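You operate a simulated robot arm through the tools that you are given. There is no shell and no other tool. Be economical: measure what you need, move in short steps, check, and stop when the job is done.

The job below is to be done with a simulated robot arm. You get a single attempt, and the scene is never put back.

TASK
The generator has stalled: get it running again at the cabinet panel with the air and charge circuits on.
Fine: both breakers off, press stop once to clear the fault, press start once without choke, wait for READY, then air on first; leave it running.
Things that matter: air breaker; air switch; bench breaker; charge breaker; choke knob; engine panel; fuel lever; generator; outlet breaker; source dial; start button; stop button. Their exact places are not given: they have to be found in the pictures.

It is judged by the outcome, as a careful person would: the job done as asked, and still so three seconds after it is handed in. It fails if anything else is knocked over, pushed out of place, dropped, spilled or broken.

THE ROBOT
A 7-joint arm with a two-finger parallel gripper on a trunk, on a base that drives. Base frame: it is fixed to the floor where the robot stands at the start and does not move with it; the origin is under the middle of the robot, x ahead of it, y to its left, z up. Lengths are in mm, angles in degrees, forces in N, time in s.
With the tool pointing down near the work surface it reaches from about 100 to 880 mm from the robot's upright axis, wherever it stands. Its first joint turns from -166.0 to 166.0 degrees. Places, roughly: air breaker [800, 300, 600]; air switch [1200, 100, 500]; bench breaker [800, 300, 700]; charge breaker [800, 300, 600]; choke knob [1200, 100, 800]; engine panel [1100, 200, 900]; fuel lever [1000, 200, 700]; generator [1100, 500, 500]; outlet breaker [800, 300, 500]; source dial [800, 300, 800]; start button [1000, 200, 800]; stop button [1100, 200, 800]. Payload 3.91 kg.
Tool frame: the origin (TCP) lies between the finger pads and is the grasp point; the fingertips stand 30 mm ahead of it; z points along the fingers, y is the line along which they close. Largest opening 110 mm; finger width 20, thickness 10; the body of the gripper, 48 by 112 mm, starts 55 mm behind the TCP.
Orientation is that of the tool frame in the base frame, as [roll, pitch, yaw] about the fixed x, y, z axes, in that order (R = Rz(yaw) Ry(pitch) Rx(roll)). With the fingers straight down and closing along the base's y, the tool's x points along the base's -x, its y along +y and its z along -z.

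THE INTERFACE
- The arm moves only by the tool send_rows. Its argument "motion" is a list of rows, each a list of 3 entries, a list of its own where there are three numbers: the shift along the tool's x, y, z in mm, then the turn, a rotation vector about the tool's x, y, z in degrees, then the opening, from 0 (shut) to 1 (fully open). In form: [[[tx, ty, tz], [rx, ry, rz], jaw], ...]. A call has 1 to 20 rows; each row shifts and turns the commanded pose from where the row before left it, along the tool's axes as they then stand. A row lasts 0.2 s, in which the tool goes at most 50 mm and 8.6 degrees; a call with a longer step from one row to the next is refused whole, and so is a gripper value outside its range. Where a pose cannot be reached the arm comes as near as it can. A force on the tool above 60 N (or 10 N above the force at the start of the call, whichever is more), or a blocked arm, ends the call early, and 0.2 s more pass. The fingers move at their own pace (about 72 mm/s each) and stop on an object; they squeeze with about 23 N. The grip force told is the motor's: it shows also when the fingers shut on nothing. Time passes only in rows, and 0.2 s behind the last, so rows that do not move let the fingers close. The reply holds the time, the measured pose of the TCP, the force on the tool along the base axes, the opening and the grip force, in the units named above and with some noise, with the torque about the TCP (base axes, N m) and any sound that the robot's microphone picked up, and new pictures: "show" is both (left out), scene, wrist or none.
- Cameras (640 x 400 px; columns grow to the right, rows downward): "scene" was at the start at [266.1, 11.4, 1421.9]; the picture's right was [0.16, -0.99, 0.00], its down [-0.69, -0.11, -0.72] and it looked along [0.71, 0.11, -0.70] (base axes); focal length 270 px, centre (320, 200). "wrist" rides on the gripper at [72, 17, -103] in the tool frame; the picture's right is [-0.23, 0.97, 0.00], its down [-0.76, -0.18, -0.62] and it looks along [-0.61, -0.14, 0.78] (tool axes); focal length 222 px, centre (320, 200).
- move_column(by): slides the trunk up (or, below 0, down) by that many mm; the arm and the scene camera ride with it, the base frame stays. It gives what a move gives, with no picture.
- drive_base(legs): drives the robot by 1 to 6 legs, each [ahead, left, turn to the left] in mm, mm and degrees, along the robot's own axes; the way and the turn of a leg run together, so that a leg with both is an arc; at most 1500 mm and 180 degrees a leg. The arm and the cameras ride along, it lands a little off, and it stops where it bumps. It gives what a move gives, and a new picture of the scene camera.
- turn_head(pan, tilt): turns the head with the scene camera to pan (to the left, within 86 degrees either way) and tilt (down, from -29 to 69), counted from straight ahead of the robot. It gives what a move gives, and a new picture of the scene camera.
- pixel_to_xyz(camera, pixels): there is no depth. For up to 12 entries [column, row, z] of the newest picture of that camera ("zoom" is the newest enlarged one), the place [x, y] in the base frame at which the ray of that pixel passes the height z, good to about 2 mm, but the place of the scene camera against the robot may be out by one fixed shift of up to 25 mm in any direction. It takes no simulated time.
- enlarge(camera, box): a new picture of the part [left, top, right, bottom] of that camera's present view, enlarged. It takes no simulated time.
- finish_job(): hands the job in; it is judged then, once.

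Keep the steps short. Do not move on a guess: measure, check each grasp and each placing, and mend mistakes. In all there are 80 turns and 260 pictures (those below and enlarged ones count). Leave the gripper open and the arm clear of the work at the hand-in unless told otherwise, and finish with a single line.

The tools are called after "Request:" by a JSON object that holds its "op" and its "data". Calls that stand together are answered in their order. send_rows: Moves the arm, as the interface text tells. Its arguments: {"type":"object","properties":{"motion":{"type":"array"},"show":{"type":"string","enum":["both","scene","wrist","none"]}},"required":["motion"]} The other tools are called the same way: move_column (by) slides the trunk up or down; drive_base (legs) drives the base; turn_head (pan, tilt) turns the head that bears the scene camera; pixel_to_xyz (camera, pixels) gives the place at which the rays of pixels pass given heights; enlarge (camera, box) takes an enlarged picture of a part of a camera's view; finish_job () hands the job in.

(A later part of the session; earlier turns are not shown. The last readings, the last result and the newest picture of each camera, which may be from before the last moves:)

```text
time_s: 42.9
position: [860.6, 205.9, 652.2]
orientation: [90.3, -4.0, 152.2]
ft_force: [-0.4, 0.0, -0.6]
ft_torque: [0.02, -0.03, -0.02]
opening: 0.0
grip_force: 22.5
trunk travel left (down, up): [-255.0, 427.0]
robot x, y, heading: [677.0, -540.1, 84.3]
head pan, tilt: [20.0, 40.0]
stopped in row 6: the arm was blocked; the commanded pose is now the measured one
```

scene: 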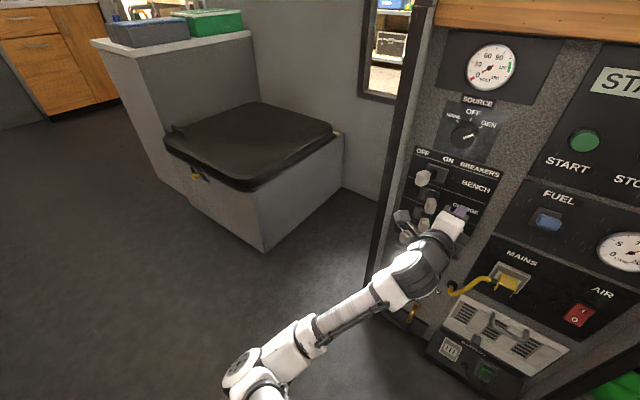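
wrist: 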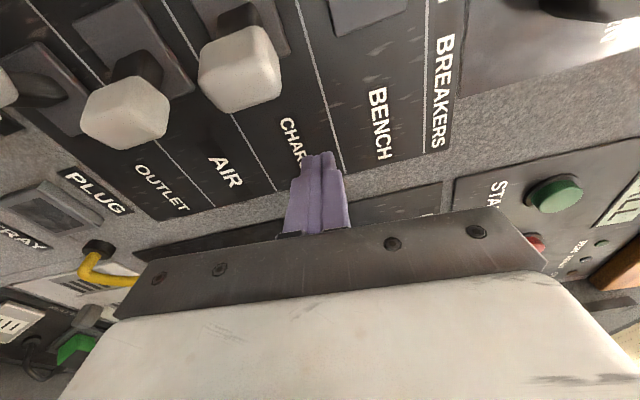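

Tip is right of the CHARGE handle at depth. I'll push left slowly.

Request:
{"op": "send_rows", "data": {"motion": [[[12, -3, -1], [0, 0, 0], 0], [[12, -3, -1], [0, 0, 0], 0], [[12, -2, -1], [0, 0, 0], 0], [[12, -1, -1], [0, 0, 0], 0]]}}

```text
time_s: 43.9
position: [809.1, 225.2, 643.6]
orientation: [90.4, -3.4, 152.7]
ft_force: [1.4, -0.3, 0.3]
ft_torque: [-0.01, 0.03, -0.03]
opening: 0.1
grip_force: 22.3
trunk travel left (down, up): [-255.0, 427.0]
robot x, y, heading: [677.5, -539.6, 84.4]
head pan, tilt: [20.0, 40.0]
```

scene: 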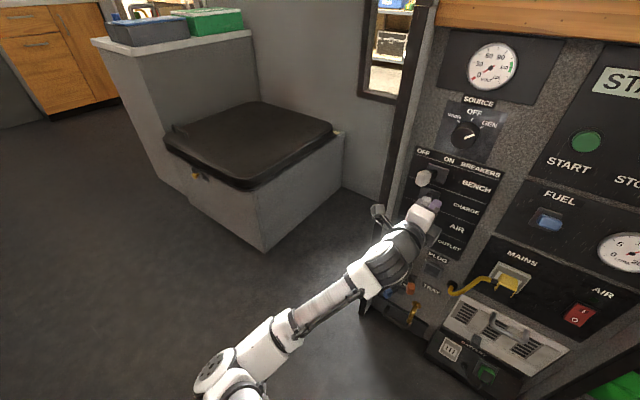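
wrist: 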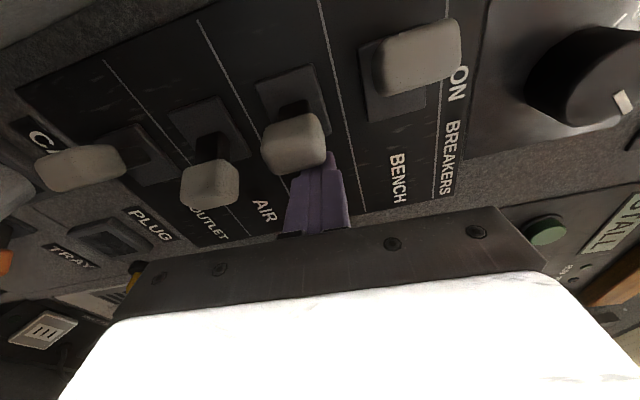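

Tip touches the CHARGE handle's side but sits a bit high; lower 7 mm and push on left.

Request:
{"op": "send_rows", "data": {"motion": [[[-3, -7, 0], [0, 0, 0], 0], [[10, -1, -1], [0, 0, 0], 0], [[10, -1, -1], [0, 0, 0], 0], [[10, -1, -1], [0, 0, 0], 0]]}}

```text
time_s: 44.9
position: [790.6, 235.1, 638.3]
orientation: [90.3, -3.3, 152.3]
ft_force: [7.3, -2.8, 0.3]
ft_torque: [-0.03, 0.03, -0.21]
opening: 0.0
grip_force: 22.9
trunk travel left (down, up): [-255.0, 427.0]
robot x, y, heading: [676.3, -543.5, 84.4]
head pan, tilt: [20.0, 40.0]
```

scene: 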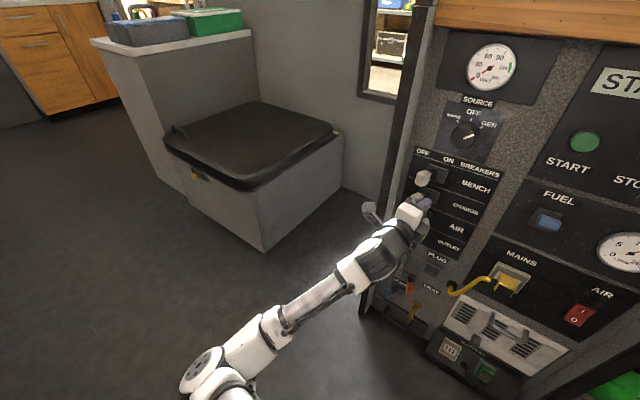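
wrist: 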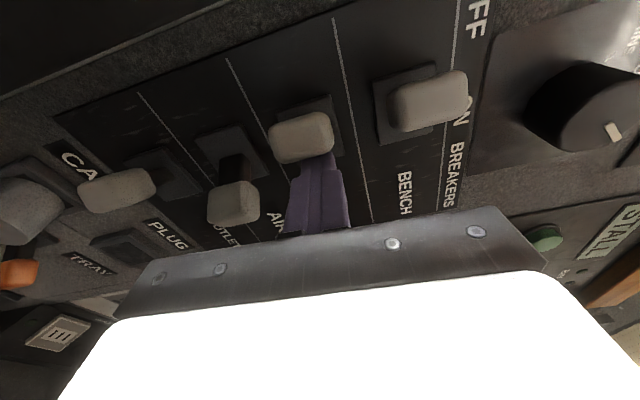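

The lever is moving (7 N). Continue.

Request:
{"op": "send_rows", "data": {"motion": [[[8, -1, 0], [0, 0, 0], 0], [[8, 0, 0], [0, 0, 0], 0], [[6, 0, 0], [0, 0, 0], 0]]}}

```text
time_s: 45.5
position: [790.4, 234.3, 637.2]
orientation: [90.2, -3.1, 150.6]
ft_force: [2.1, -1.5, -1.4]
ft_torque: [-0.05, -0.01, -0.1]
opening: 0.0
grip_force: 23.0
trunk travel left (down, up): [-255.0, 427.0]
robot x, y, heading: [677.8, -538.8, 84.0]
head pan, tilt: [20.0, 40.0]
stopped in row 3: the force on the tool passed its limit at 65 N (the readings are from after the stop); the commanded pose is now the measured one
```

scene: 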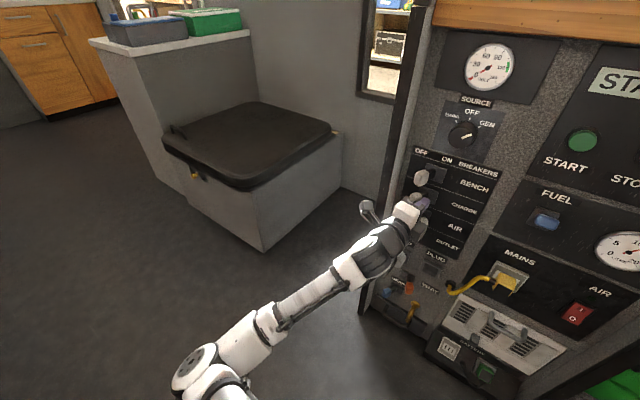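
wrist: 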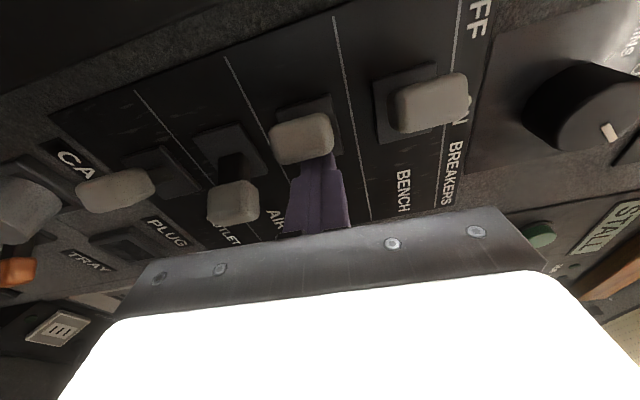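

Reached a stop (65 N). I back off to the right and check the handle position.

Request:
{"op": "send_rows", "data": {"motion": [[[-15, 0, 0], [0, 0, 0], 0], [[-20, 2, 0], [0, 0, 0], 0], [[-20, 2, 0], [0, 0, 0], 0]]}}

Request:
{"op": "enlarge", "data": {"camera": "scene", "box": [390, 140, 500, 260]}}

```text
time_s: 46.3
position: [835.9, 208.7, 637.3]
orientation: [90.2, -3.0, 150.7]
ft_force: [-0.5, 0.1, -0.9]
ft_torque: [0.02, -0.01, -0.04]
opening: 0.0
grip_force: 22.7
trunk travel left (down, up): [-255.0, 427.0]
robot x, y, heading: [681.7, -540.4, 84.1]
head pan, tilt: [20.0, 40.0]
```

scene: 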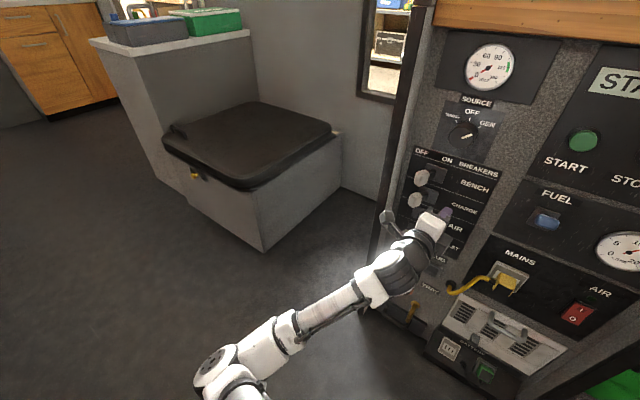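
wrist: 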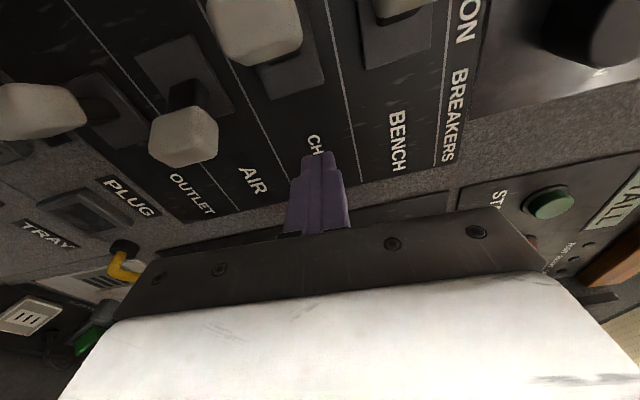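

```text
3.33 times, centred on (445, 200) of scene
```

zoom: 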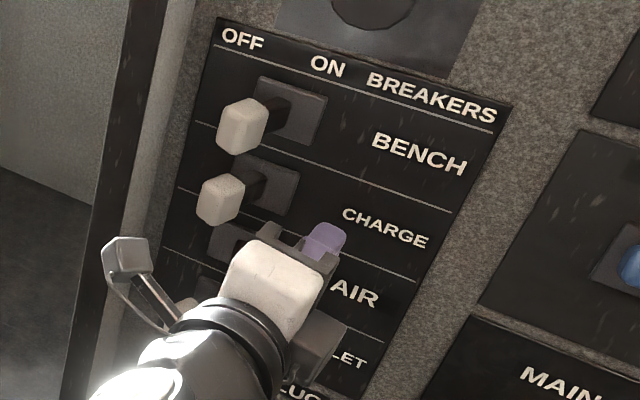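

CHARGE is now OFF like BENCH. For AIR I lower the trunk by 56 mm, keeping the tip right of the handles.

Request:
{"op": "move_column", "data": {"by": -56}}

Request:
{"op": "send_rows", "data": {"motion": [[[2, 0, 0], [0, 0, 0], 0]]}}

```text
time_s: 47.3
position: [842.0, 202.7, 610.6]
orientation: [90.0, -6.4, 150.0]
ft_force: [-0.5, 0.3, 0.2]
ft_torque: [-0.03, -0.02, 0.05]
opening: 0.2
grip_force: 22.8
trunk travel left (down, up): [-199.0, 483.0]
robot x, y, heading: [679.1, -543.9, 84.4]
head pan, tilt: [20.0, 40.0]
```

```text
time_s: 47.9
position: [839.7, 207.1, 600.2]
orientation: [90.3, -7.2, 149.5]
ft_force: [0.1, -0.3, 0.3]
ft_torque: [-0.02, 0.02, 0.05]
opening: 0.2
grip_force: 22.8
trunk travel left (down, up): [-199.0, 483.0]
robot x, y, heading: [679.7, -537.5, 84.5]
head pan, tilt: [20.0, 40.0]
stopped in row 1: the arm was blocked; the commanded pose is now the measured one
```

scene: 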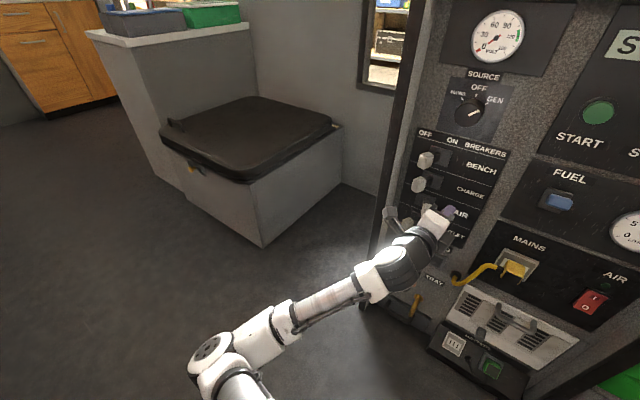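
wrist: 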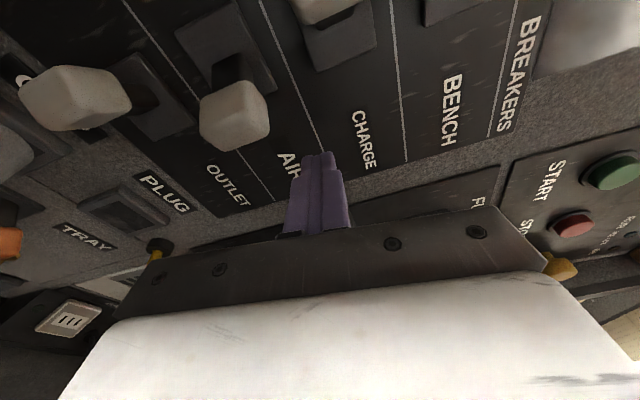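

Request:
{"op": "send_rows", "data": {"motion": [[[0, -5, -2], [0, 0, 6], 0], [[-1, -6, -2], [0, 0, 6], 0], [[-1, -6, -2], [0, 0, 0], 0]]}}

```text
time_s: 48.7
position: [838.2, 202.9, 568.9]
orientation: [90.7, -17.8, 149.1]
ft_force: [-0.1, -0.5, 0.2]
ft_torque: [-0.01, -0.03, -0.02]
opening: 0.0
grip_force: 23.3
trunk travel left (down, up): [-199.0, 483.0]
robot x, y, heading: [676.6, -538.0, 84.3]
head pan, tilt: [20.0, 40.0]
```

scene: 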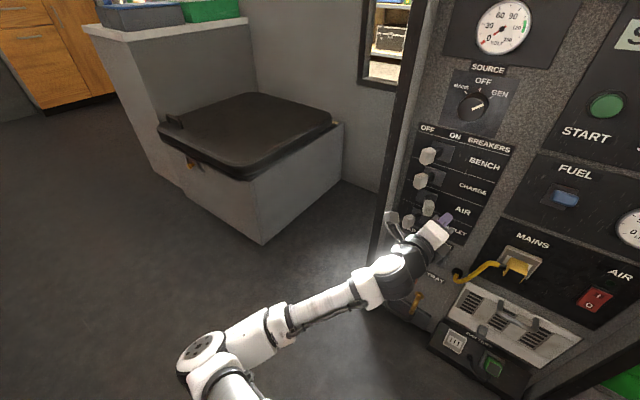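
wrist: 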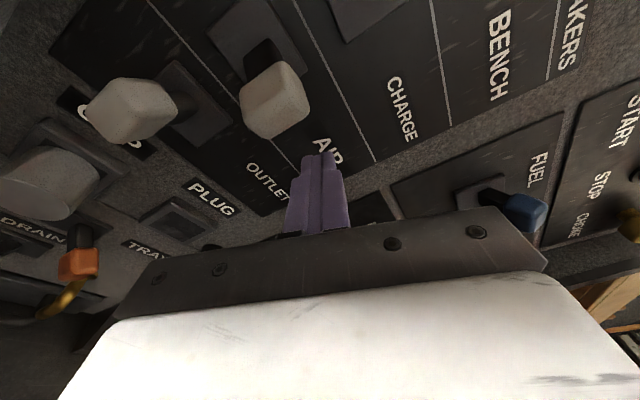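

Request:
{"op": "pixel_to_xyz", "data": {"camera": "wrist", "pixels": [[275, 100, 600], [275, 100, 590], [275, 100, 580], [275, 100, 570]]}}

```text
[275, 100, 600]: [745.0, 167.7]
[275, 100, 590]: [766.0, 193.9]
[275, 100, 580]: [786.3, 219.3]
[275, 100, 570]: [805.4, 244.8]
```

AIR handle at z≈573; tip at z≈569 is good. Push left.

Request:
{"op": "send_rows", "data": {"motion": [[[13.3, -4.3, -2], [0, 0, 0], 0], [[13.3, -4.3, -2], [0, 0, 0], 0], [[9.5, -3, -1.4], [0, 0, 0], 0], [[7.6, -2.5, -1], [0, 0, 0], 0], [[7.6, -2.5, -1], [0, 0, 0], 0], [[5, -1.6, -1], [0, 0, 0], 0]]}}

```text
time_s: 50.1
position: [779.9, 223.9, 569.4]
orientation: [90.5, -17.2, 149.4]
ft_force: [10.1, -1.4, -1.7]
ft_torque: [-0.06, -0.08, -0.35]
opening: 0.1
grip_force: 23.5
trunk travel left (down, up): [-199.0, 483.0]
robot x, y, heading: [684.6, -539.8, 84.3]
head pan, tilt: [20.0, 40.0]
```

scene: 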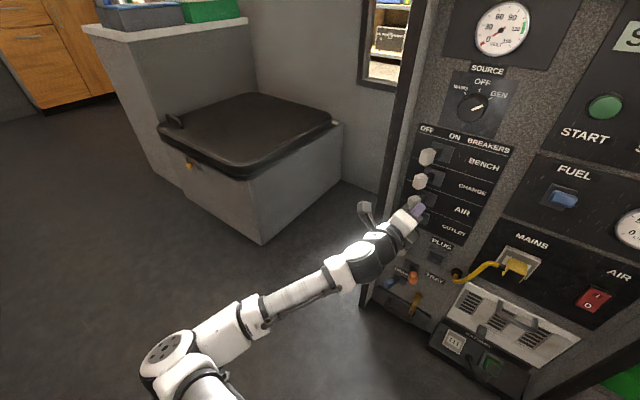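
wrist: 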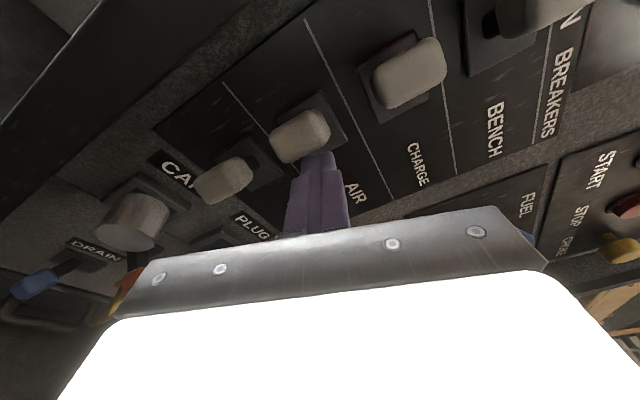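

Request:
{"op": "send_rows", "data": {"motion": [[[6, -1.6, -1], [0, 0, 0], 0], [[5, -1.6, 0], [0, 0, 0], 0]], "show": "none"}}

Request:
{"op": "send_rows", "data": {"motion": [[[-15, 4, 0], [0, 0, 0], 0], [[-25, 7, 0], [0, 0, 0], 0], [[-25, 7, 0], [0, 0, 0], 0], [[-10, 0, -10], [0, 0, 0], 0]]}}

Request:
{"op": "enlarge", "data": {"camera": "scene", "box": [390, 110, 520, 260]}}

```text
time_s: 50.7
position: [778.6, 225.1, 568.8]
orientation: [90.4, -16.9, 148.2]
ft_force: [37.5, -35.6, -10.7]
ft_torque: [-0.55, -0.17, -1.39]
opening: 0.0
grip_force: 22.7
trunk travel left (down, up): [-199.0, 483.0]
robot x, y, heading: [678.7, -540.8, 84.1]
head pan, tilt: [20.0, 40.0]
```

```text
time_s: 51.7
position: [829.7, 184.9, 565.0]
orientation: [90.6, -17.3, 149.9]
ft_force: [0.2, -0.3, 0.1]
ft_torque: [0.01, 0.0, -0.01]
opening: 0.2
grip_force: 22.9
trunk travel left (down, up): [-199.0, 483.0]
robot x, y, heading: [681.8, -542.5, 84.2]
head pan, tilt: [20.0, 40.0]
```

scene: 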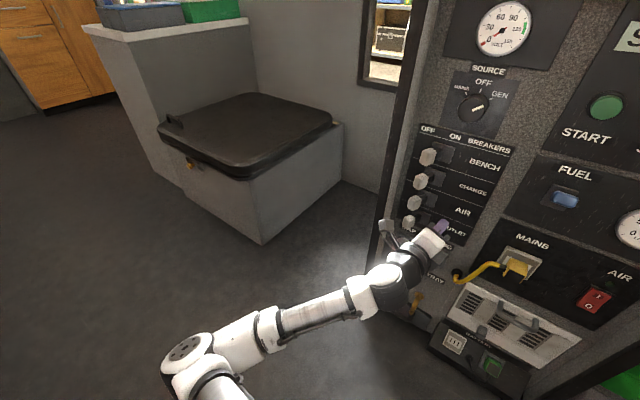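
wrist: 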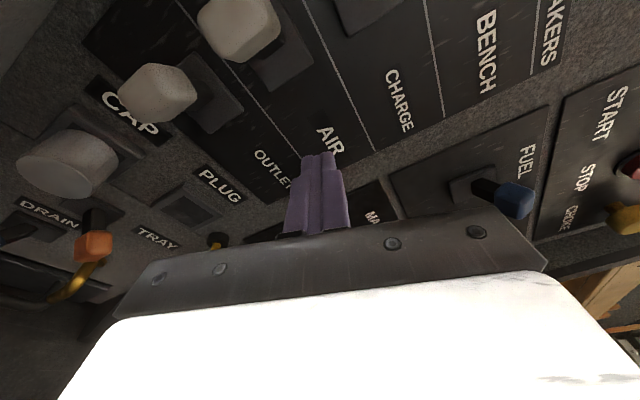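

```text
2.67 times, centred on (455, 185) of scene
```

zoom: 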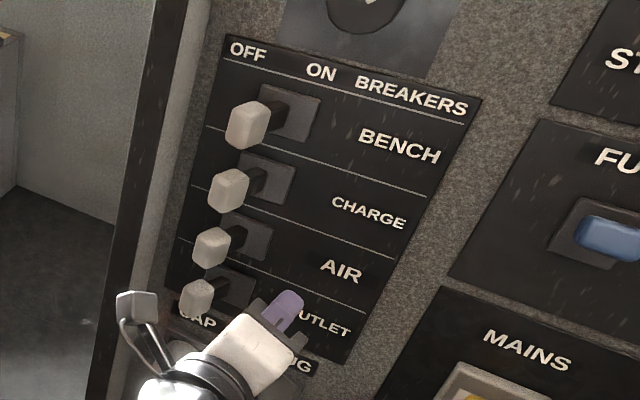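

All four breakers are OFF. Now STOP: retract, then raise the trunk by 285 mm.

Request:
{"op": "send_rows", "data": {"motion": [[[0, 0, -20], [0, 0, 0], 0], [[0, 0, -20], [0, 0, 0], 0], [[0, 0, -15], [0, 0, 0], 0]], "show": "none"}}

Request:
{"op": "move_column", "data": {"by": 285}}

Request:
{"op": "turn_head", "data": {"pan": 5, "tilt": 40}}

```text
time_s: 52.5
position: [804.7, 137.3, 566.0]
orientation: [90.5, -17.5, 149.6]
ft_force: [0.3, -0.1, 0.3]
ft_torque: [0.0, 0.0, -0.03]
opening: 0.2
grip_force: 23.2
trunk travel left (down, up): [-199.0, 483.0]
robot x, y, heading: [676.5, -545.2, 84.3]
head pan, tilt: [20.0, 40.0]
```

```text
time_s: 55.4
position: [803.3, 136.6, 850.4]
orientation: [90.5, -17.2, 149.8]
ft_force: [-0.7, 0.1, -0.1]
ft_torque: [0.0, 0.01, -0.02]
opening: 0.0
grip_force: 23.0
trunk travel left (down, up): [-484.0, 198.0]
robot x, y, heading: [682.1, -540.7, 83.9]
head pan, tilt: [20.0, 40.0]
```

```text
time_s: 56.1
position: [802.9, 136.7, 850.3]
orientation: [90.5, -17.3, 149.7]
ft_force: [0.0, 0.9, 0.1]
ft_torque: [0.01, 0.05, 0.0]
opening: 0.1
grip_force: 22.8
trunk travel left (down, up): [-484.0, 198.0]
robot x, y, heading: [682.1, -539.0, 84.4]
head pan, tilt: [5.0, 40.0]
```

scene: 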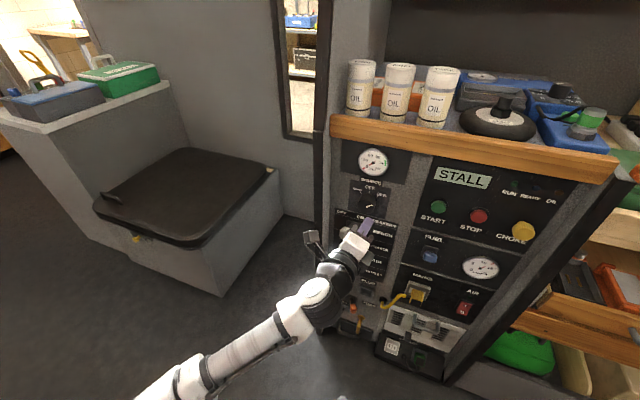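

Retracted well. Square the hand and slide right toward STOP.

Request:
{"op": "send_rows", "data": {"motion": [[[0, 0, 0], [2.3, 7.4, 0], 0], [[-38, 11.9, 0], [0, 0, 0], 0], [[-38, 11.9, 0], [0, 0, 0], 0], [[-38, 11.9, 0], [0, 0, 0], 0], [[-38, 11.9, 0], [0, 0, 0], 0], [[-38, 11.9, 0], [0, 0, 0], 0], [[-34, 10.6, 0], [0, 0, 0], 0]]}}

```text
time_s: 57.8
position: [1021.7, 51.4, 846.3]
orientation: [90.5, -17.3, 157.7]
ft_force: [0.3, -0.4, -0.6]
ft_torque: [0.01, -0.01, 0.0]
opening: 0.0
grip_force: 23.6
out of reach, approached as far as the arm can: row 2
trunk travel left (down, up): [-484.0, 198.0]
robot x, y, heading: [681.2, -539.5, 84.2]
head pan, tilt: [5.0, 40.0]
```

scene: 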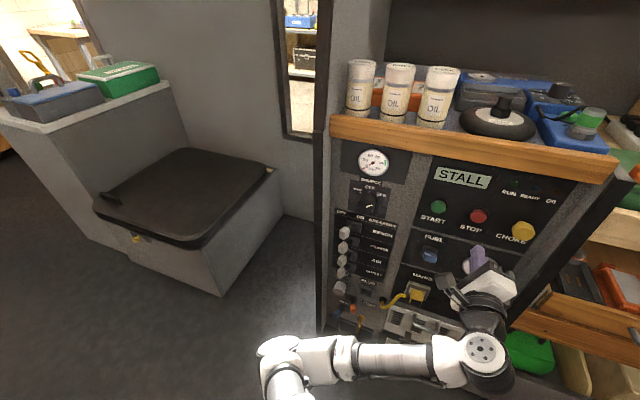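
wrist: 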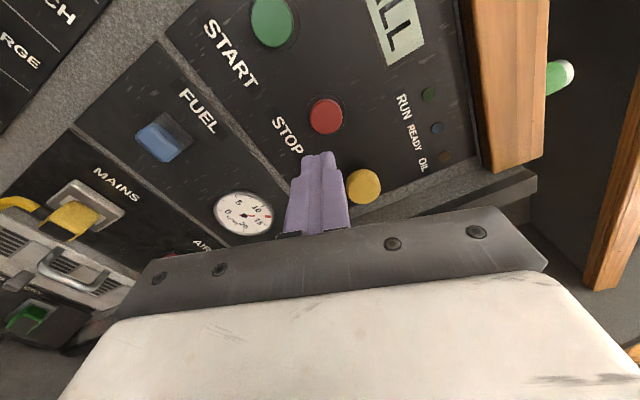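

In position. I'll verify STOP and START with the wrist rays.

Request:
{"op": "pixel_to_xyz", "data": {"camera": "wrist", "pixels": [[326, 116, 860], [326, 116, 850], [326, 116, 840], [272, 22, 860], [272, 22, 850], [272, 22, 845], [363, 187, 850], [363, 187, 840]]}}

Request:
{"op": "pixel_to_xyz", "data": {"camera": "scene", "pixels": [[479, 216, 860], [479, 216, 850], [479, 216, 840], [438, 207, 850], [475, 252, 850]]}}

```text
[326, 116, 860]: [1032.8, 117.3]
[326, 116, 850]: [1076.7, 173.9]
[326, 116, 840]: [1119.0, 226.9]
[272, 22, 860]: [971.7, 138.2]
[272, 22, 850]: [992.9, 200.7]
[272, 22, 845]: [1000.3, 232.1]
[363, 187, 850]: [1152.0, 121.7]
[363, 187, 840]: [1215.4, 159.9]
```

```text
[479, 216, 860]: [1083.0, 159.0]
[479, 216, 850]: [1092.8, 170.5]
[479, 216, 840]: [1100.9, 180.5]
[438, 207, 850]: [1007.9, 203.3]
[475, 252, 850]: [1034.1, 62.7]
```

STOP ≈ (t 919, z 849, face n ≈ 590). Approach to about 15 mm short of it.

Request:
{"op": "send_rows", "data": {"motion": [[[0, 3, 20], [0, 0, 0], 0], [[0, 0, 20], [0, 0, 0], 0], [[0, 0, 20], [0, 0, 0], 0], [[0, 0, 18], [0, 0, 0], 0], [[0, 0, 12], [0, 0, 0], 0]]}}

```text
time_s: 59.0
position: [1056.2, 136.7, 848.4]
orientation: [90.6, -17.3, 157.5]
ft_force: [0.5, -0.4, 0.8]
ft_torque: [-0.02, 0.01, 0.01]
opening: 0.1
grip_force: 23.3
trunk travel left (down, up): [-484.0, 198.0]
robot x, y, heading: [677.1, -540.5, 84.0]
head pan, tilt: [5.0, 40.0]
```

scene: 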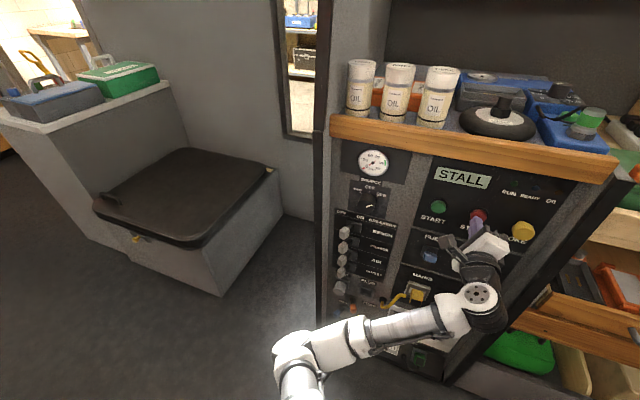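
wrist: 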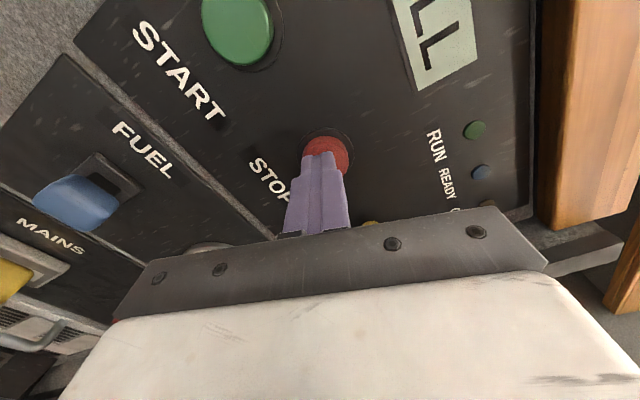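

Aligned. Press STOP slowly.

Request:
{"op": "send_rows", "data": {"motion": [[[0, 0, 4], [0, 0, 0], 0], [[0, 0, 4], [0, 0, 0], 0], [[0, 0, 4], [0, 0, 0], 0], [[0, 0, 3], [0, 0, 0], 0], [[0, 0, 3], [0, 0, 0], 0]]}}

```text
time_s: 60.1
position: [1061.3, 147.5, 850.2]
orientation: [90.6, -17.1, 157.5]
ft_force: [-17.7, -21.1, -2.8]
ft_torque: [-0.02, 0.05, 0.24]
opening: 0.3
grip_force: 23.3
trunk travel left (down, up): [-484.0, 198.0]
robot x, y, heading: [679.6, -541.9, 84.5]
head pan, tilt: [5.0, 40.0]
heard: click
stopped in row 5: the force on the tool passed its limit at 70 N (the readings are from after the stop); the commanded pose is now the measured one
```

scene: 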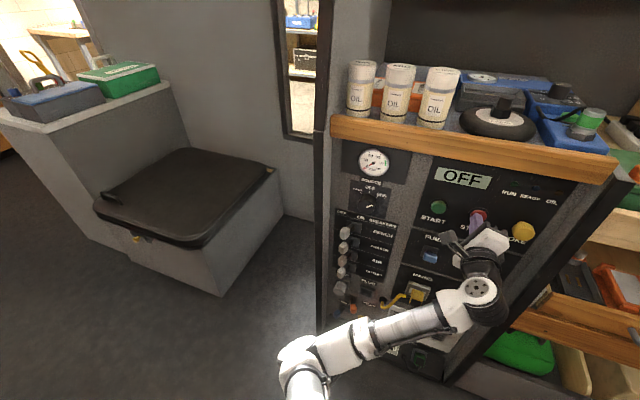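
wrist: 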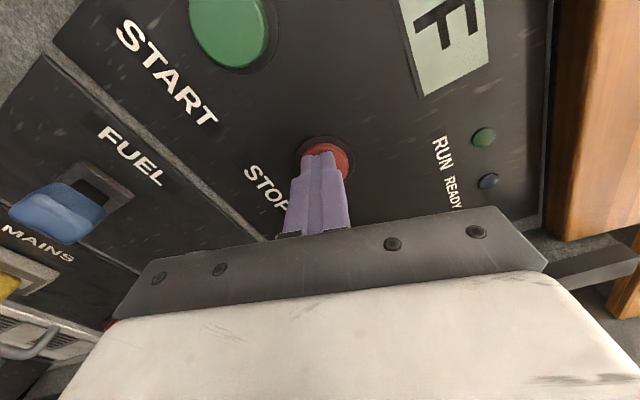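

Click heard and the display reads OFF. Retract and move left 87 mm to START.

Request:
{"op": "send_rows", "data": {"motion": [[[0, 0, -15], [0, 0, 0], 0], [[0, 0, -20], [0, 0, 0], 0], [[28, -8.6, 0], [0, 0, 0], 0], [[28, -8.6, 0], [0, 0, 0], 0], [[27, -8.6, 0], [0, 0, 0], 0]]}}

```text
time_s: 61.3
position: [967.6, 151.1, 847.8]
orientation: [90.8, -17.1, 157.5]
ft_force: [-0.2, -0.8, 0.1]
ft_torque: [-0.03, -0.01, 0.01]
opening: 0.0
grip_force: 23.1
trunk travel left (down, up): [-484.0, 198.0]
robot x, y, heading: [677.7, -540.2, 84.3]
head pan, tilt: [5.0, 40.0]
```

scene: 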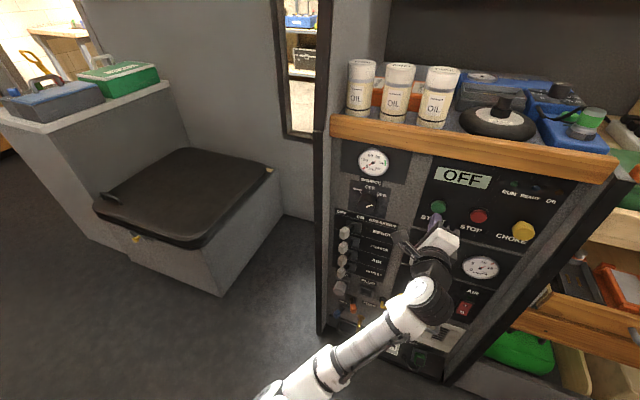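
wrist: 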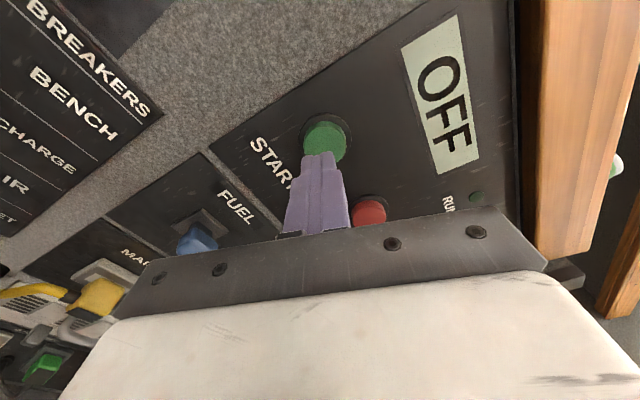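

Aligned with START. Press once.

Request:
{"op": "send_rows", "data": {"motion": [[[0, 0, 10], [0, 0, 0], 0], [[0, 0, 10], [0, 0, 0], 0], [[0, 0, 4], [0, 0, 0], 0], [[0, 0, 3], [0, 0, 0], 0], [[0, 0, 3], [0, 0, 0], 0], [[0, 0, 3], [0, 0, 0], 0], [[0, 0, 3], [0, 0, 0], 0]]}}

```text
time_s: 62.9
position: [981.7, 180.3, 850.5]
orientation: [91.0, -17.0, 157.4]
ft_force: [-18.5, -27.4, -6.5]
ft_torque: [-0.11, 0.15, 0.19]
opening: 0.0
grip_force: 23.2
trunk travel left (down, up): [-484.0, 198.0]
robot x, y, heading: [680.6, -543.4, 84.1]
head pan, tilt: [5.0, 40.0]
heard: click
stopped in row 7: the force on the tool passed its limit at 67 N (the readings are from after the stop); the commanded pose is now the measured one
```

scene: 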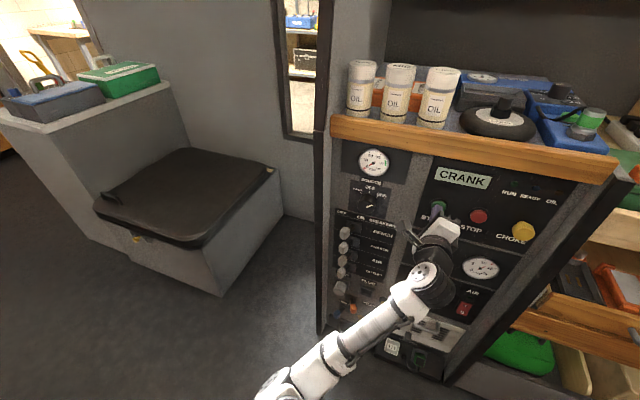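
wrist: 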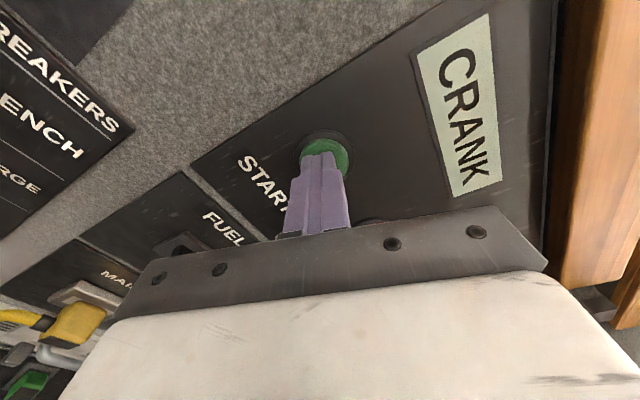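

CRANK shown after the click. Retract and watch the display.

Request:
{"op": "send_rows", "data": {"motion": [[[0, 0, -20], [0, 0, 0], 0], [[0, 0, -30], [0, 0, 0], 0], [[0, 0, -30], [0, 0, 0], 0], [[0, 0, -25], [0, 0, 0], 0], [[0, 0, 0], [0, 0, 0], 0], [[0, 0, 0], [0, 0, 0], 0], [[0, 0, 0], [0, 0, 0], 0], [[0, 0, 0], [0, 0, 0], 0], [[0, 0, 0], [0, 0, 0], 0]]}}

```text
time_s: 64.9
position: [942.2, 83.8, 851.6]
orientation: [91.1, -17.1, 157.5]
ft_force: [-0.1, 0.3, 0.6]
ft_torque: [-0.02, 0.0, -0.03]
opening: 0.0
grip_force: 23.6
trunk travel left (down, up): [-484.0, 198.0]
robot x, y, heading: [677.7, -542.7, 84.5]
head pan, tilt: [5.0, 40.0]
```

scene: 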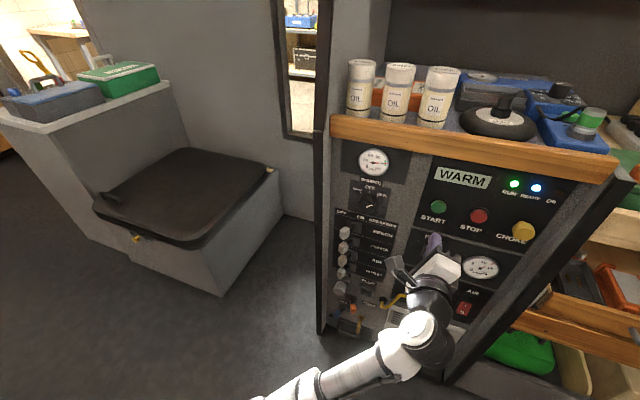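
wrist: 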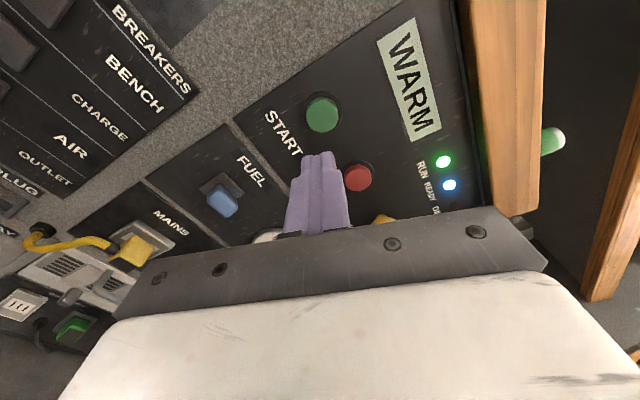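

Display WARM. While waiting for READY I check the LEDs and slide left, clear of the panel.

Request:
{"op": "enlarge", "data": {"camera": "scene", "box": [420, 150, 580, 250]}}

Request:
{"op": "send_rows", "data": {"motion": [[[35.3, -10.9, 0], [0, 0, 0], 0], [[35.3, -10.9, 0], [0, 0, 0], 0], [[35.3, -10.9, 0], [0, 0, 0], 0], [[35.3, -10.9, 0], [0, 0, 0], 0], [[35.3, -10.9, 0], [0, 0, 0], 0], [[35.3, -10.9, 0], [0, 0, 0], 0], [[35.3, -10.9, 0], [0, 0, 0], 0]], "show": "scene"}}

```text
4.00 times, centred on (500, 200) of scene
```

zoom: 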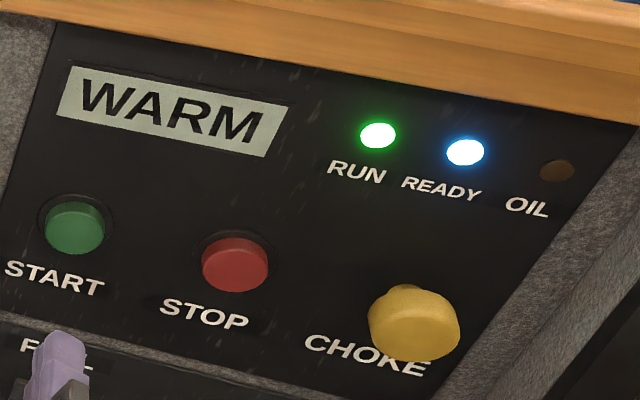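

```text
time_s: 66.5
position: [704.9, 185.4, 845.3]
orientation: [91.1, -17.1, 157.4]
ft_force: [-0.1, 1.0, 0.5]
ft_torque: [0.03, 0.0, 0.01]
opening: 0.2
grip_force: 22.9
out of reach, approached as far as the arm can: row 2
trunk travel left (down, up): [-484.0, 198.0]
robot x, y, heading: [677.1, -544.2, 84.1]
head pan, tilt: [5.0, 40.0]
```

scene: 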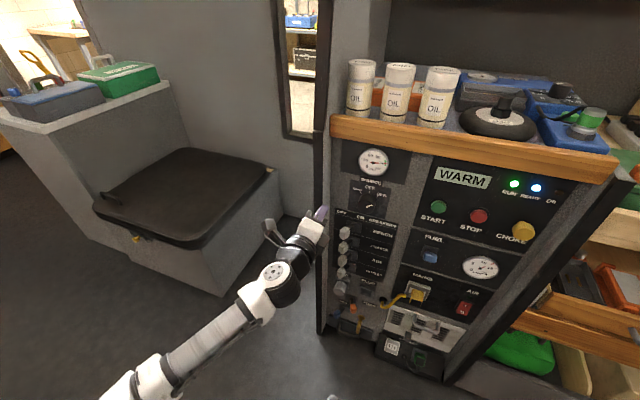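

Still WARM. Before lowering the trunk I check the clearance between the forearm and the seat box.

Request:
{"op": "pixel_to_xyz", "data": {"camera": "scene", "pixels": [[222, 297, 0], [98, 235, 0], [278, 255, 0], [205, 350, 800], [205, 350, 700], [130, 390, 800], [130, 390, 700], [275, 268, 845], [300, 245, 845]]}}

Request:
{"op": "send_rows", "data": {"motion": [[[0, 0, 0], [0, 0, 0], 0], [[0, 0, 0], [0, 0, 0], 0], [[0, 0, 0], [0, 0, 0], 0], [[0, 0, 0], [0, 0, 0], 0], [[0, 0, 0], [0, 0, 0], 0], [[0, 0, 0], [0, 0, 0], 0], [[0, 0, 0], [0, 0, 0], 0], [[0, 0, 0], [0, 0, 0], 0]]}}

```text
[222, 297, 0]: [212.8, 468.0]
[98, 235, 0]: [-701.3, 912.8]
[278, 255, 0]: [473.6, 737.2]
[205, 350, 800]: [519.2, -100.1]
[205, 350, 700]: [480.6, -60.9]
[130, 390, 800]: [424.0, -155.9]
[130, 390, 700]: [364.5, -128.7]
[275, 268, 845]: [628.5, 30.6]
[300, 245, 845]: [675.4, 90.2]
```

```text
time_s: 68.3
position: [704.9, 185.5, 845.4]
orientation: [91.1, -17.2, 157.5]
ft_force: [-0.4, 0.9, 0.2]
ft_torque: [-0.03, -0.02, 0.03]
opening: 0.0
grip_force: 22.7
trunk travel left (down, up): [-484.0, 198.0]
robot x, y, heading: [682.4, -543.0, 83.9]
head pan, tilt: [5.0, 40.0]
```

scene: 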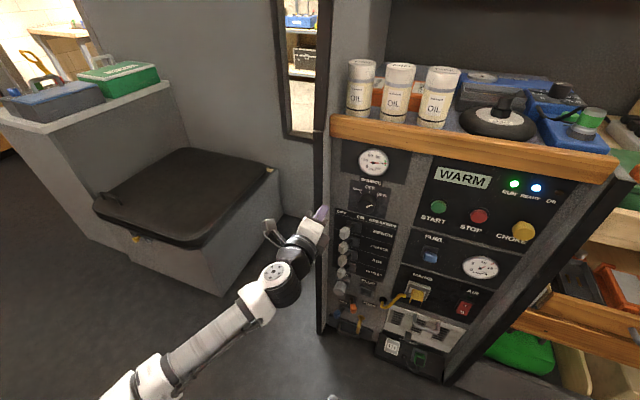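
wrist: 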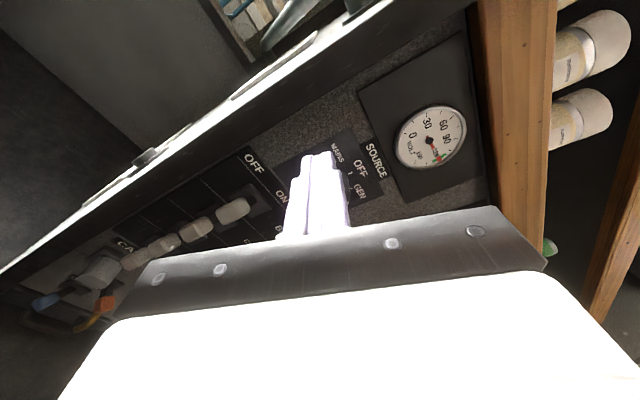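

Clear. Voltage is up in the green, display still WARM. Lower the trunk to AIR height while waiting.

Request:
{"op": "move_column", "data": {"by": -273}}

Request:
{"op": "send_rows", "data": {"motion": [[[0, 0, 0], [0, 0, 0], 0], [[0, 0, 0], [0, 0, 0], 0], [[0, 0, 0], [0, 0, 0], 0]]}}

```text
time_s: 71.1
position: [705.8, 185.9, 574.1]
orientation: [91.1, -17.1, 157.5]
ft_force: [-0.7, 0.5, -0.5]
ft_torque: [-0.02, -0.02, 0.01]
opening: 0.0
grip_force: 23.4
trunk travel left (down, up): [-211.0, 471.0]
robot x, y, heading: [676.4, -540.4, 84.3]
head pan, tilt: [5.0, 40.0]
```

```text
time_s: 71.9
position: [704.1, 185.3, 573.8]
orientation: [91.0, -17.1, 157.4]
ft_force: [-0.6, 0.2, 0.2]
ft_torque: [-0.05, 0.04, 0.02]
opening: 0.0
grip_force: 22.8
trunk travel left (down, up): [-211.0, 471.0]
robot x, y, heading: [680.4, -539.1, 84.3]
head pan, tilt: [5.0, 40.0]
```

scene: 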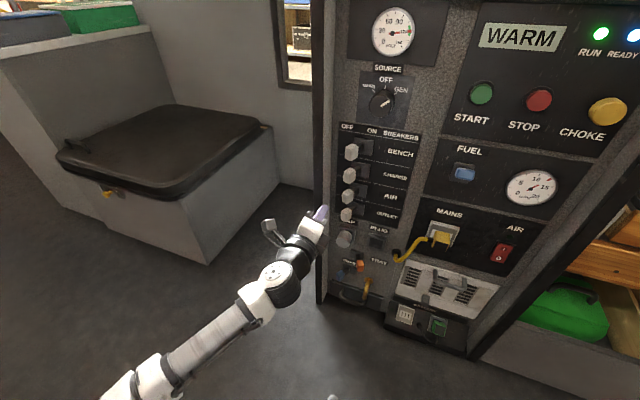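
wrist: 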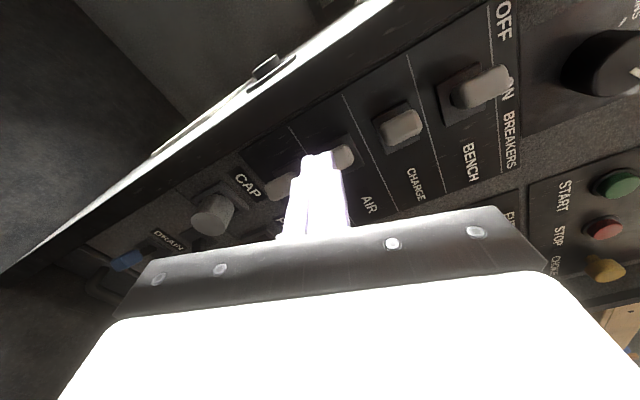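

Request:
{"op": "pixel_to_xyz", "data": {"camera": "scene", "pixels": [[347, 194, 575], [351, 151, 695], [348, 174, 635], [345, 214, 520], [324, 210, 573], [322, 210, 540]]}}

Request:
{"op": "pixel_to_xyz", "data": {"camera": "wrist", "pixels": [[343, 158, 580], [343, 158, 570], [400, 128, 635], [400, 128, 625], [480, 87, 700], [480, 87, 690]]}}

Request:
{"op": "enlarge", "data": {"camera": "scene", "box": [290, 120, 430, 260]}}

```text
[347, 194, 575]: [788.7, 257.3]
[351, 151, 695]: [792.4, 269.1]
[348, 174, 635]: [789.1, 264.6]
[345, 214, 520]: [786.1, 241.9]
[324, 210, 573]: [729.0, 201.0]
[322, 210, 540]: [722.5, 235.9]
```

```text
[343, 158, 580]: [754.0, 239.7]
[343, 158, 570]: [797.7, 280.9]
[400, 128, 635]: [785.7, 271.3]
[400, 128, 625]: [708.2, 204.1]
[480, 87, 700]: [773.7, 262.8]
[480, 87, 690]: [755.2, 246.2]
```

```text
2.86 times, centred on (360, 190) of scene
```

zoom: 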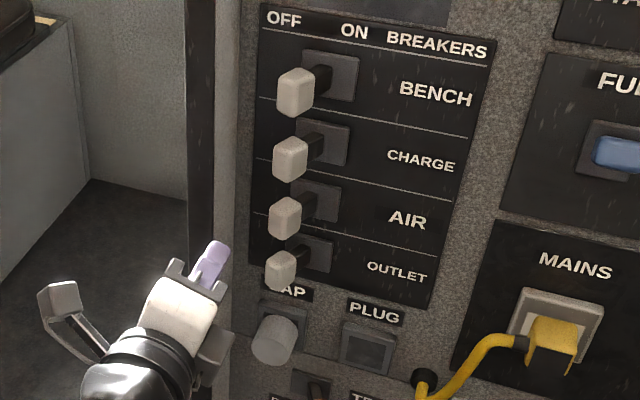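

The tip lies ~14 mm left of AIR's handle. Insert to handle depth without touching, and watch the display.

Request:
{"op": "send_rows", "data": {"motion": [[[0, 0, 20], [0, 0, 0], 0], [[0, 0, 20], [0, 0, 0], 0], [[0, 0, 20], [0, 0, 0], 0], [[0, 0, 16], [0, 0, 0], 0], [[0, 0, 0], [0, 0, 0], 0], [[0, 0, 0], [0, 0, 0], 0], [[0, 0, 0], [0, 0, 0], 0], [[0, 0, 0], [0, 0, 0], 0], [[0, 0, 0], [0, 0, 0], 0], [[0, 0, 0], [0, 0, 0], 0]]}}

Request:
{"op": "enlarge", "data": {"camera": "scene", "box": [290, 120, 430, 260]}}

```text
time_s: 74.1
position: [733.0, 255.4, 572.7]
orientation: [91.1, -17.1, 157.5]
ft_force: [0.6, 0.1, 0.6]
ft_torque: [0.0, -0.01, 0.01]
opening: 0.1
grip_force: 23.1
trunk travel left (down, up): [-211.0, 471.0]
robot x, y, heading: [678.5, -544.2, 84.1]
head pan, tilt: [5.0, 40.0]
```

scene: 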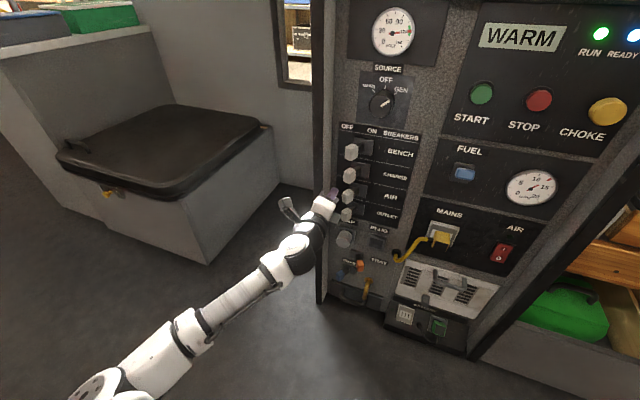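
wrist: 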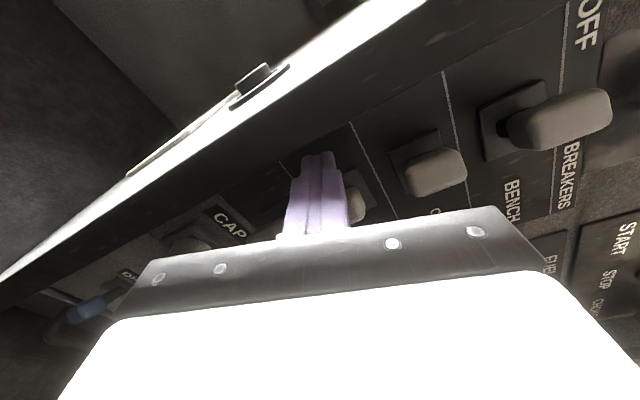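

```text
2.86 times, centred on (360, 190) of scene
```

zoom: 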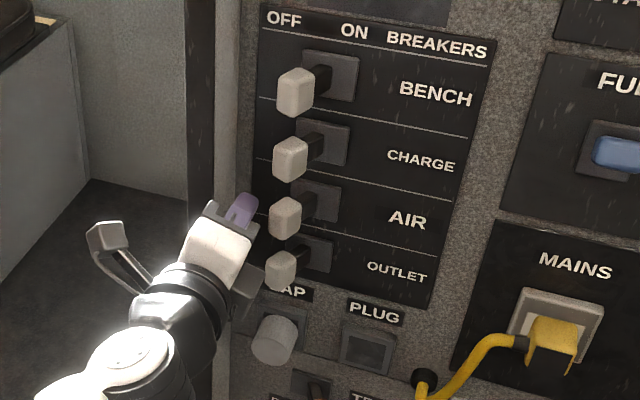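

Well placed beside AIR. Still WARM, so wait.

Request:
{"op": "send_rows", "data": {"motion": [[[0, 0, 0], [0, 0, 0], 0], [[0, 0, 0], [0, 0, 0], 0], [[0, 0, 0], [0, 0, 0], 0], [[0, 0, 0], [0, 0, 0], 0], [[0, 0, 0], [0, 0, 0], 0], [[0, 0, 0], [0, 0, 0], 0], [[0, 0, 0], [0, 0, 0], 0], [[0, 0, 0], [0, 0, 0], 0], [[0, 0, 0], [0, 0, 0], 0], [[0, 0, 0], [0, 0, 0], 0], [[0, 0, 0], [0, 0, 0], 0], [[0, 0, 0], [0, 0, 0], 0], [[0, 0, 0], [0, 0, 0], 0], [[0, 0, 0], [0, 0, 0], 0], [[0, 0, 0], [0, 0, 0], 0], [[0, 0, 0], [0, 0, 0], 0], [[0, 0, 0], [0, 0, 0], 0], [[0, 0, 0], [0, 0, 0], 0], [[0, 0, 0], [0, 0, 0], 0], [[0, 0, 0], [0, 0, 0], 0]], "show": "scene"}}

```text
time_s: 78.3
position: [732.1, 255.5, 572.7]
orientation: [91.1, -17.1, 157.5]
ft_force: [1.0, 0.5, 0.2]
ft_torque: [0.03, -0.01, 0.04]
opening: 0.0
grip_force: 23.1
trunk travel left (down, up): [-211.0, 471.0]
robot x, y, heading: [676.6, -542.9, 84.2]
head pan, tilt: [5.0, 40.0]
```

scene: 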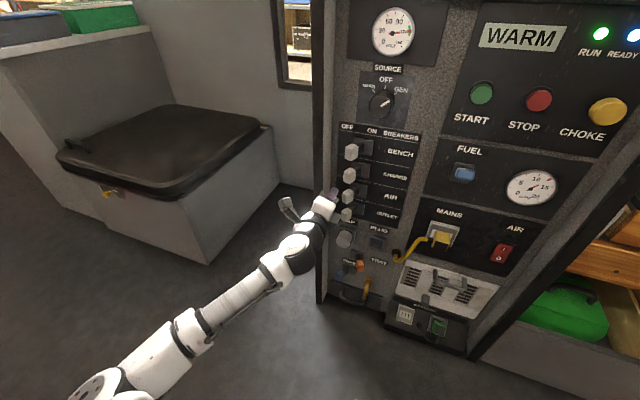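

Request:
{"op": "send_rows", "data": {"motion": [[[0, 0, 0], [0, 0, 0], 0], [[0, 0, 0], [0, 0, 0], 0], [[0, 0, 0], [0, 0, 0], 0], [[0, 0, 0], [0, 0, 0], 0], [[0, 0, 0], [0, 0, 0], 0], [[0, 0, 0], [0, 0, 0], 0], [[0, 0, 0], [0, 0, 0], 0], [[0, 0, 0], [0, 0, 0], 0], [[0, 0, 0], [0, 0, 0], 0], [[0, 0, 0], [0, 0, 0], 0], [[0, 0, 0], [0, 0, 0], 0], [[0, 0, 0], [0, 0, 0], 0], [[0, 0, 0], [0, 0, 0], 0], [[0, 0, 0], [0, 0, 0], 0], [[0, 0, 0], [0, 0, 0], 0], [[0, 0, 0], [0, 0, 0], 0], [[0, 0, 0], [0, 0, 0], 0], [[0, 0, 0], [0, 0, 0], 0], [[0, 0, 0], [0, 0, 0], 0], [[0, 0, 0], [0, 0, 0], 0]], "show": "scene"}}

Request:
{"op": "send_rows", "data": {"motion": [[[0, 0, 0], [0, 0, 0], 0], [[0, 0, 0], [0, 0, 0], 0], [[0, 0, 0], [0, 0, 0], 0], [[0, 0, 0], [0, 0, 0], 0], [[0, 0, 0], [0, 0, 0], 0], [[0, 0, 0], [0, 0, 0], 0], [[0, 0, 0], [0, 0, 0], 0], [[0, 0, 0], [0, 0, 0], 0], [[0, 0, 0], [0, 0, 0], 0], [[0, 0, 0], [0, 0, 0], 0], [[0, 0, 0], [0, 0, 0], 0], [[0, 0, 0], [0, 0, 0], 0], [[0, 0, 0], [0, 0, 0], 0], [[0, 0, 0], [0, 0, 0], 0], [[0, 0, 0], [0, 0, 0], 0], [[0, 0, 0], [0, 0, 0], 0], [[0, 0, 0], [0, 0, 0], 0], [[0, 0, 0], [0, 0, 0], 0], [[0, 0, 0], [0, 0, 0], 0], [[0, 0, 0], [0, 0, 0], 0]], "show": "scene"}}

```text
time_s: 82.5
position: [733.1, 256.1, 573.0]
orientation: [91.0, -17.1, 157.5]
ft_force: [-0.1, 0.2, 0.1]
ft_torque: [-0.05, 0.03, -0.01]
opening: 0.0
grip_force: 23.0
trunk travel left (down, up): [-211.0, 471.0]
robot x, y, heading: [678.3, -541.8, 84.3]
head pan, tilt: [5.0, 40.0]
```

scene: 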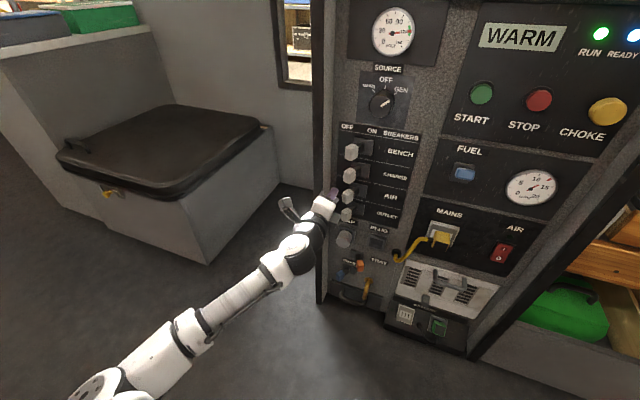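

```text
time_s: 86.7
position: [732.5, 256.1, 573.1]
orientation: [91.1, -17.1, 157.4]
ft_force: [0.6, -0.3, 0.3]
ft_torque: [-0.02, 0.01, 0.02]
opening: 0.0
grip_force: 22.7
trunk travel left (down, up): [-211.0, 471.0]
robot x, y, heading: [678.8, -544.4, 84.0]
head pan, tilt: [5.0, 40.0]
```

scene: 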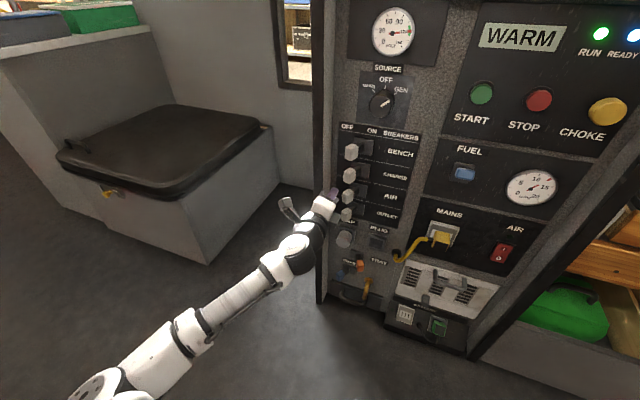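

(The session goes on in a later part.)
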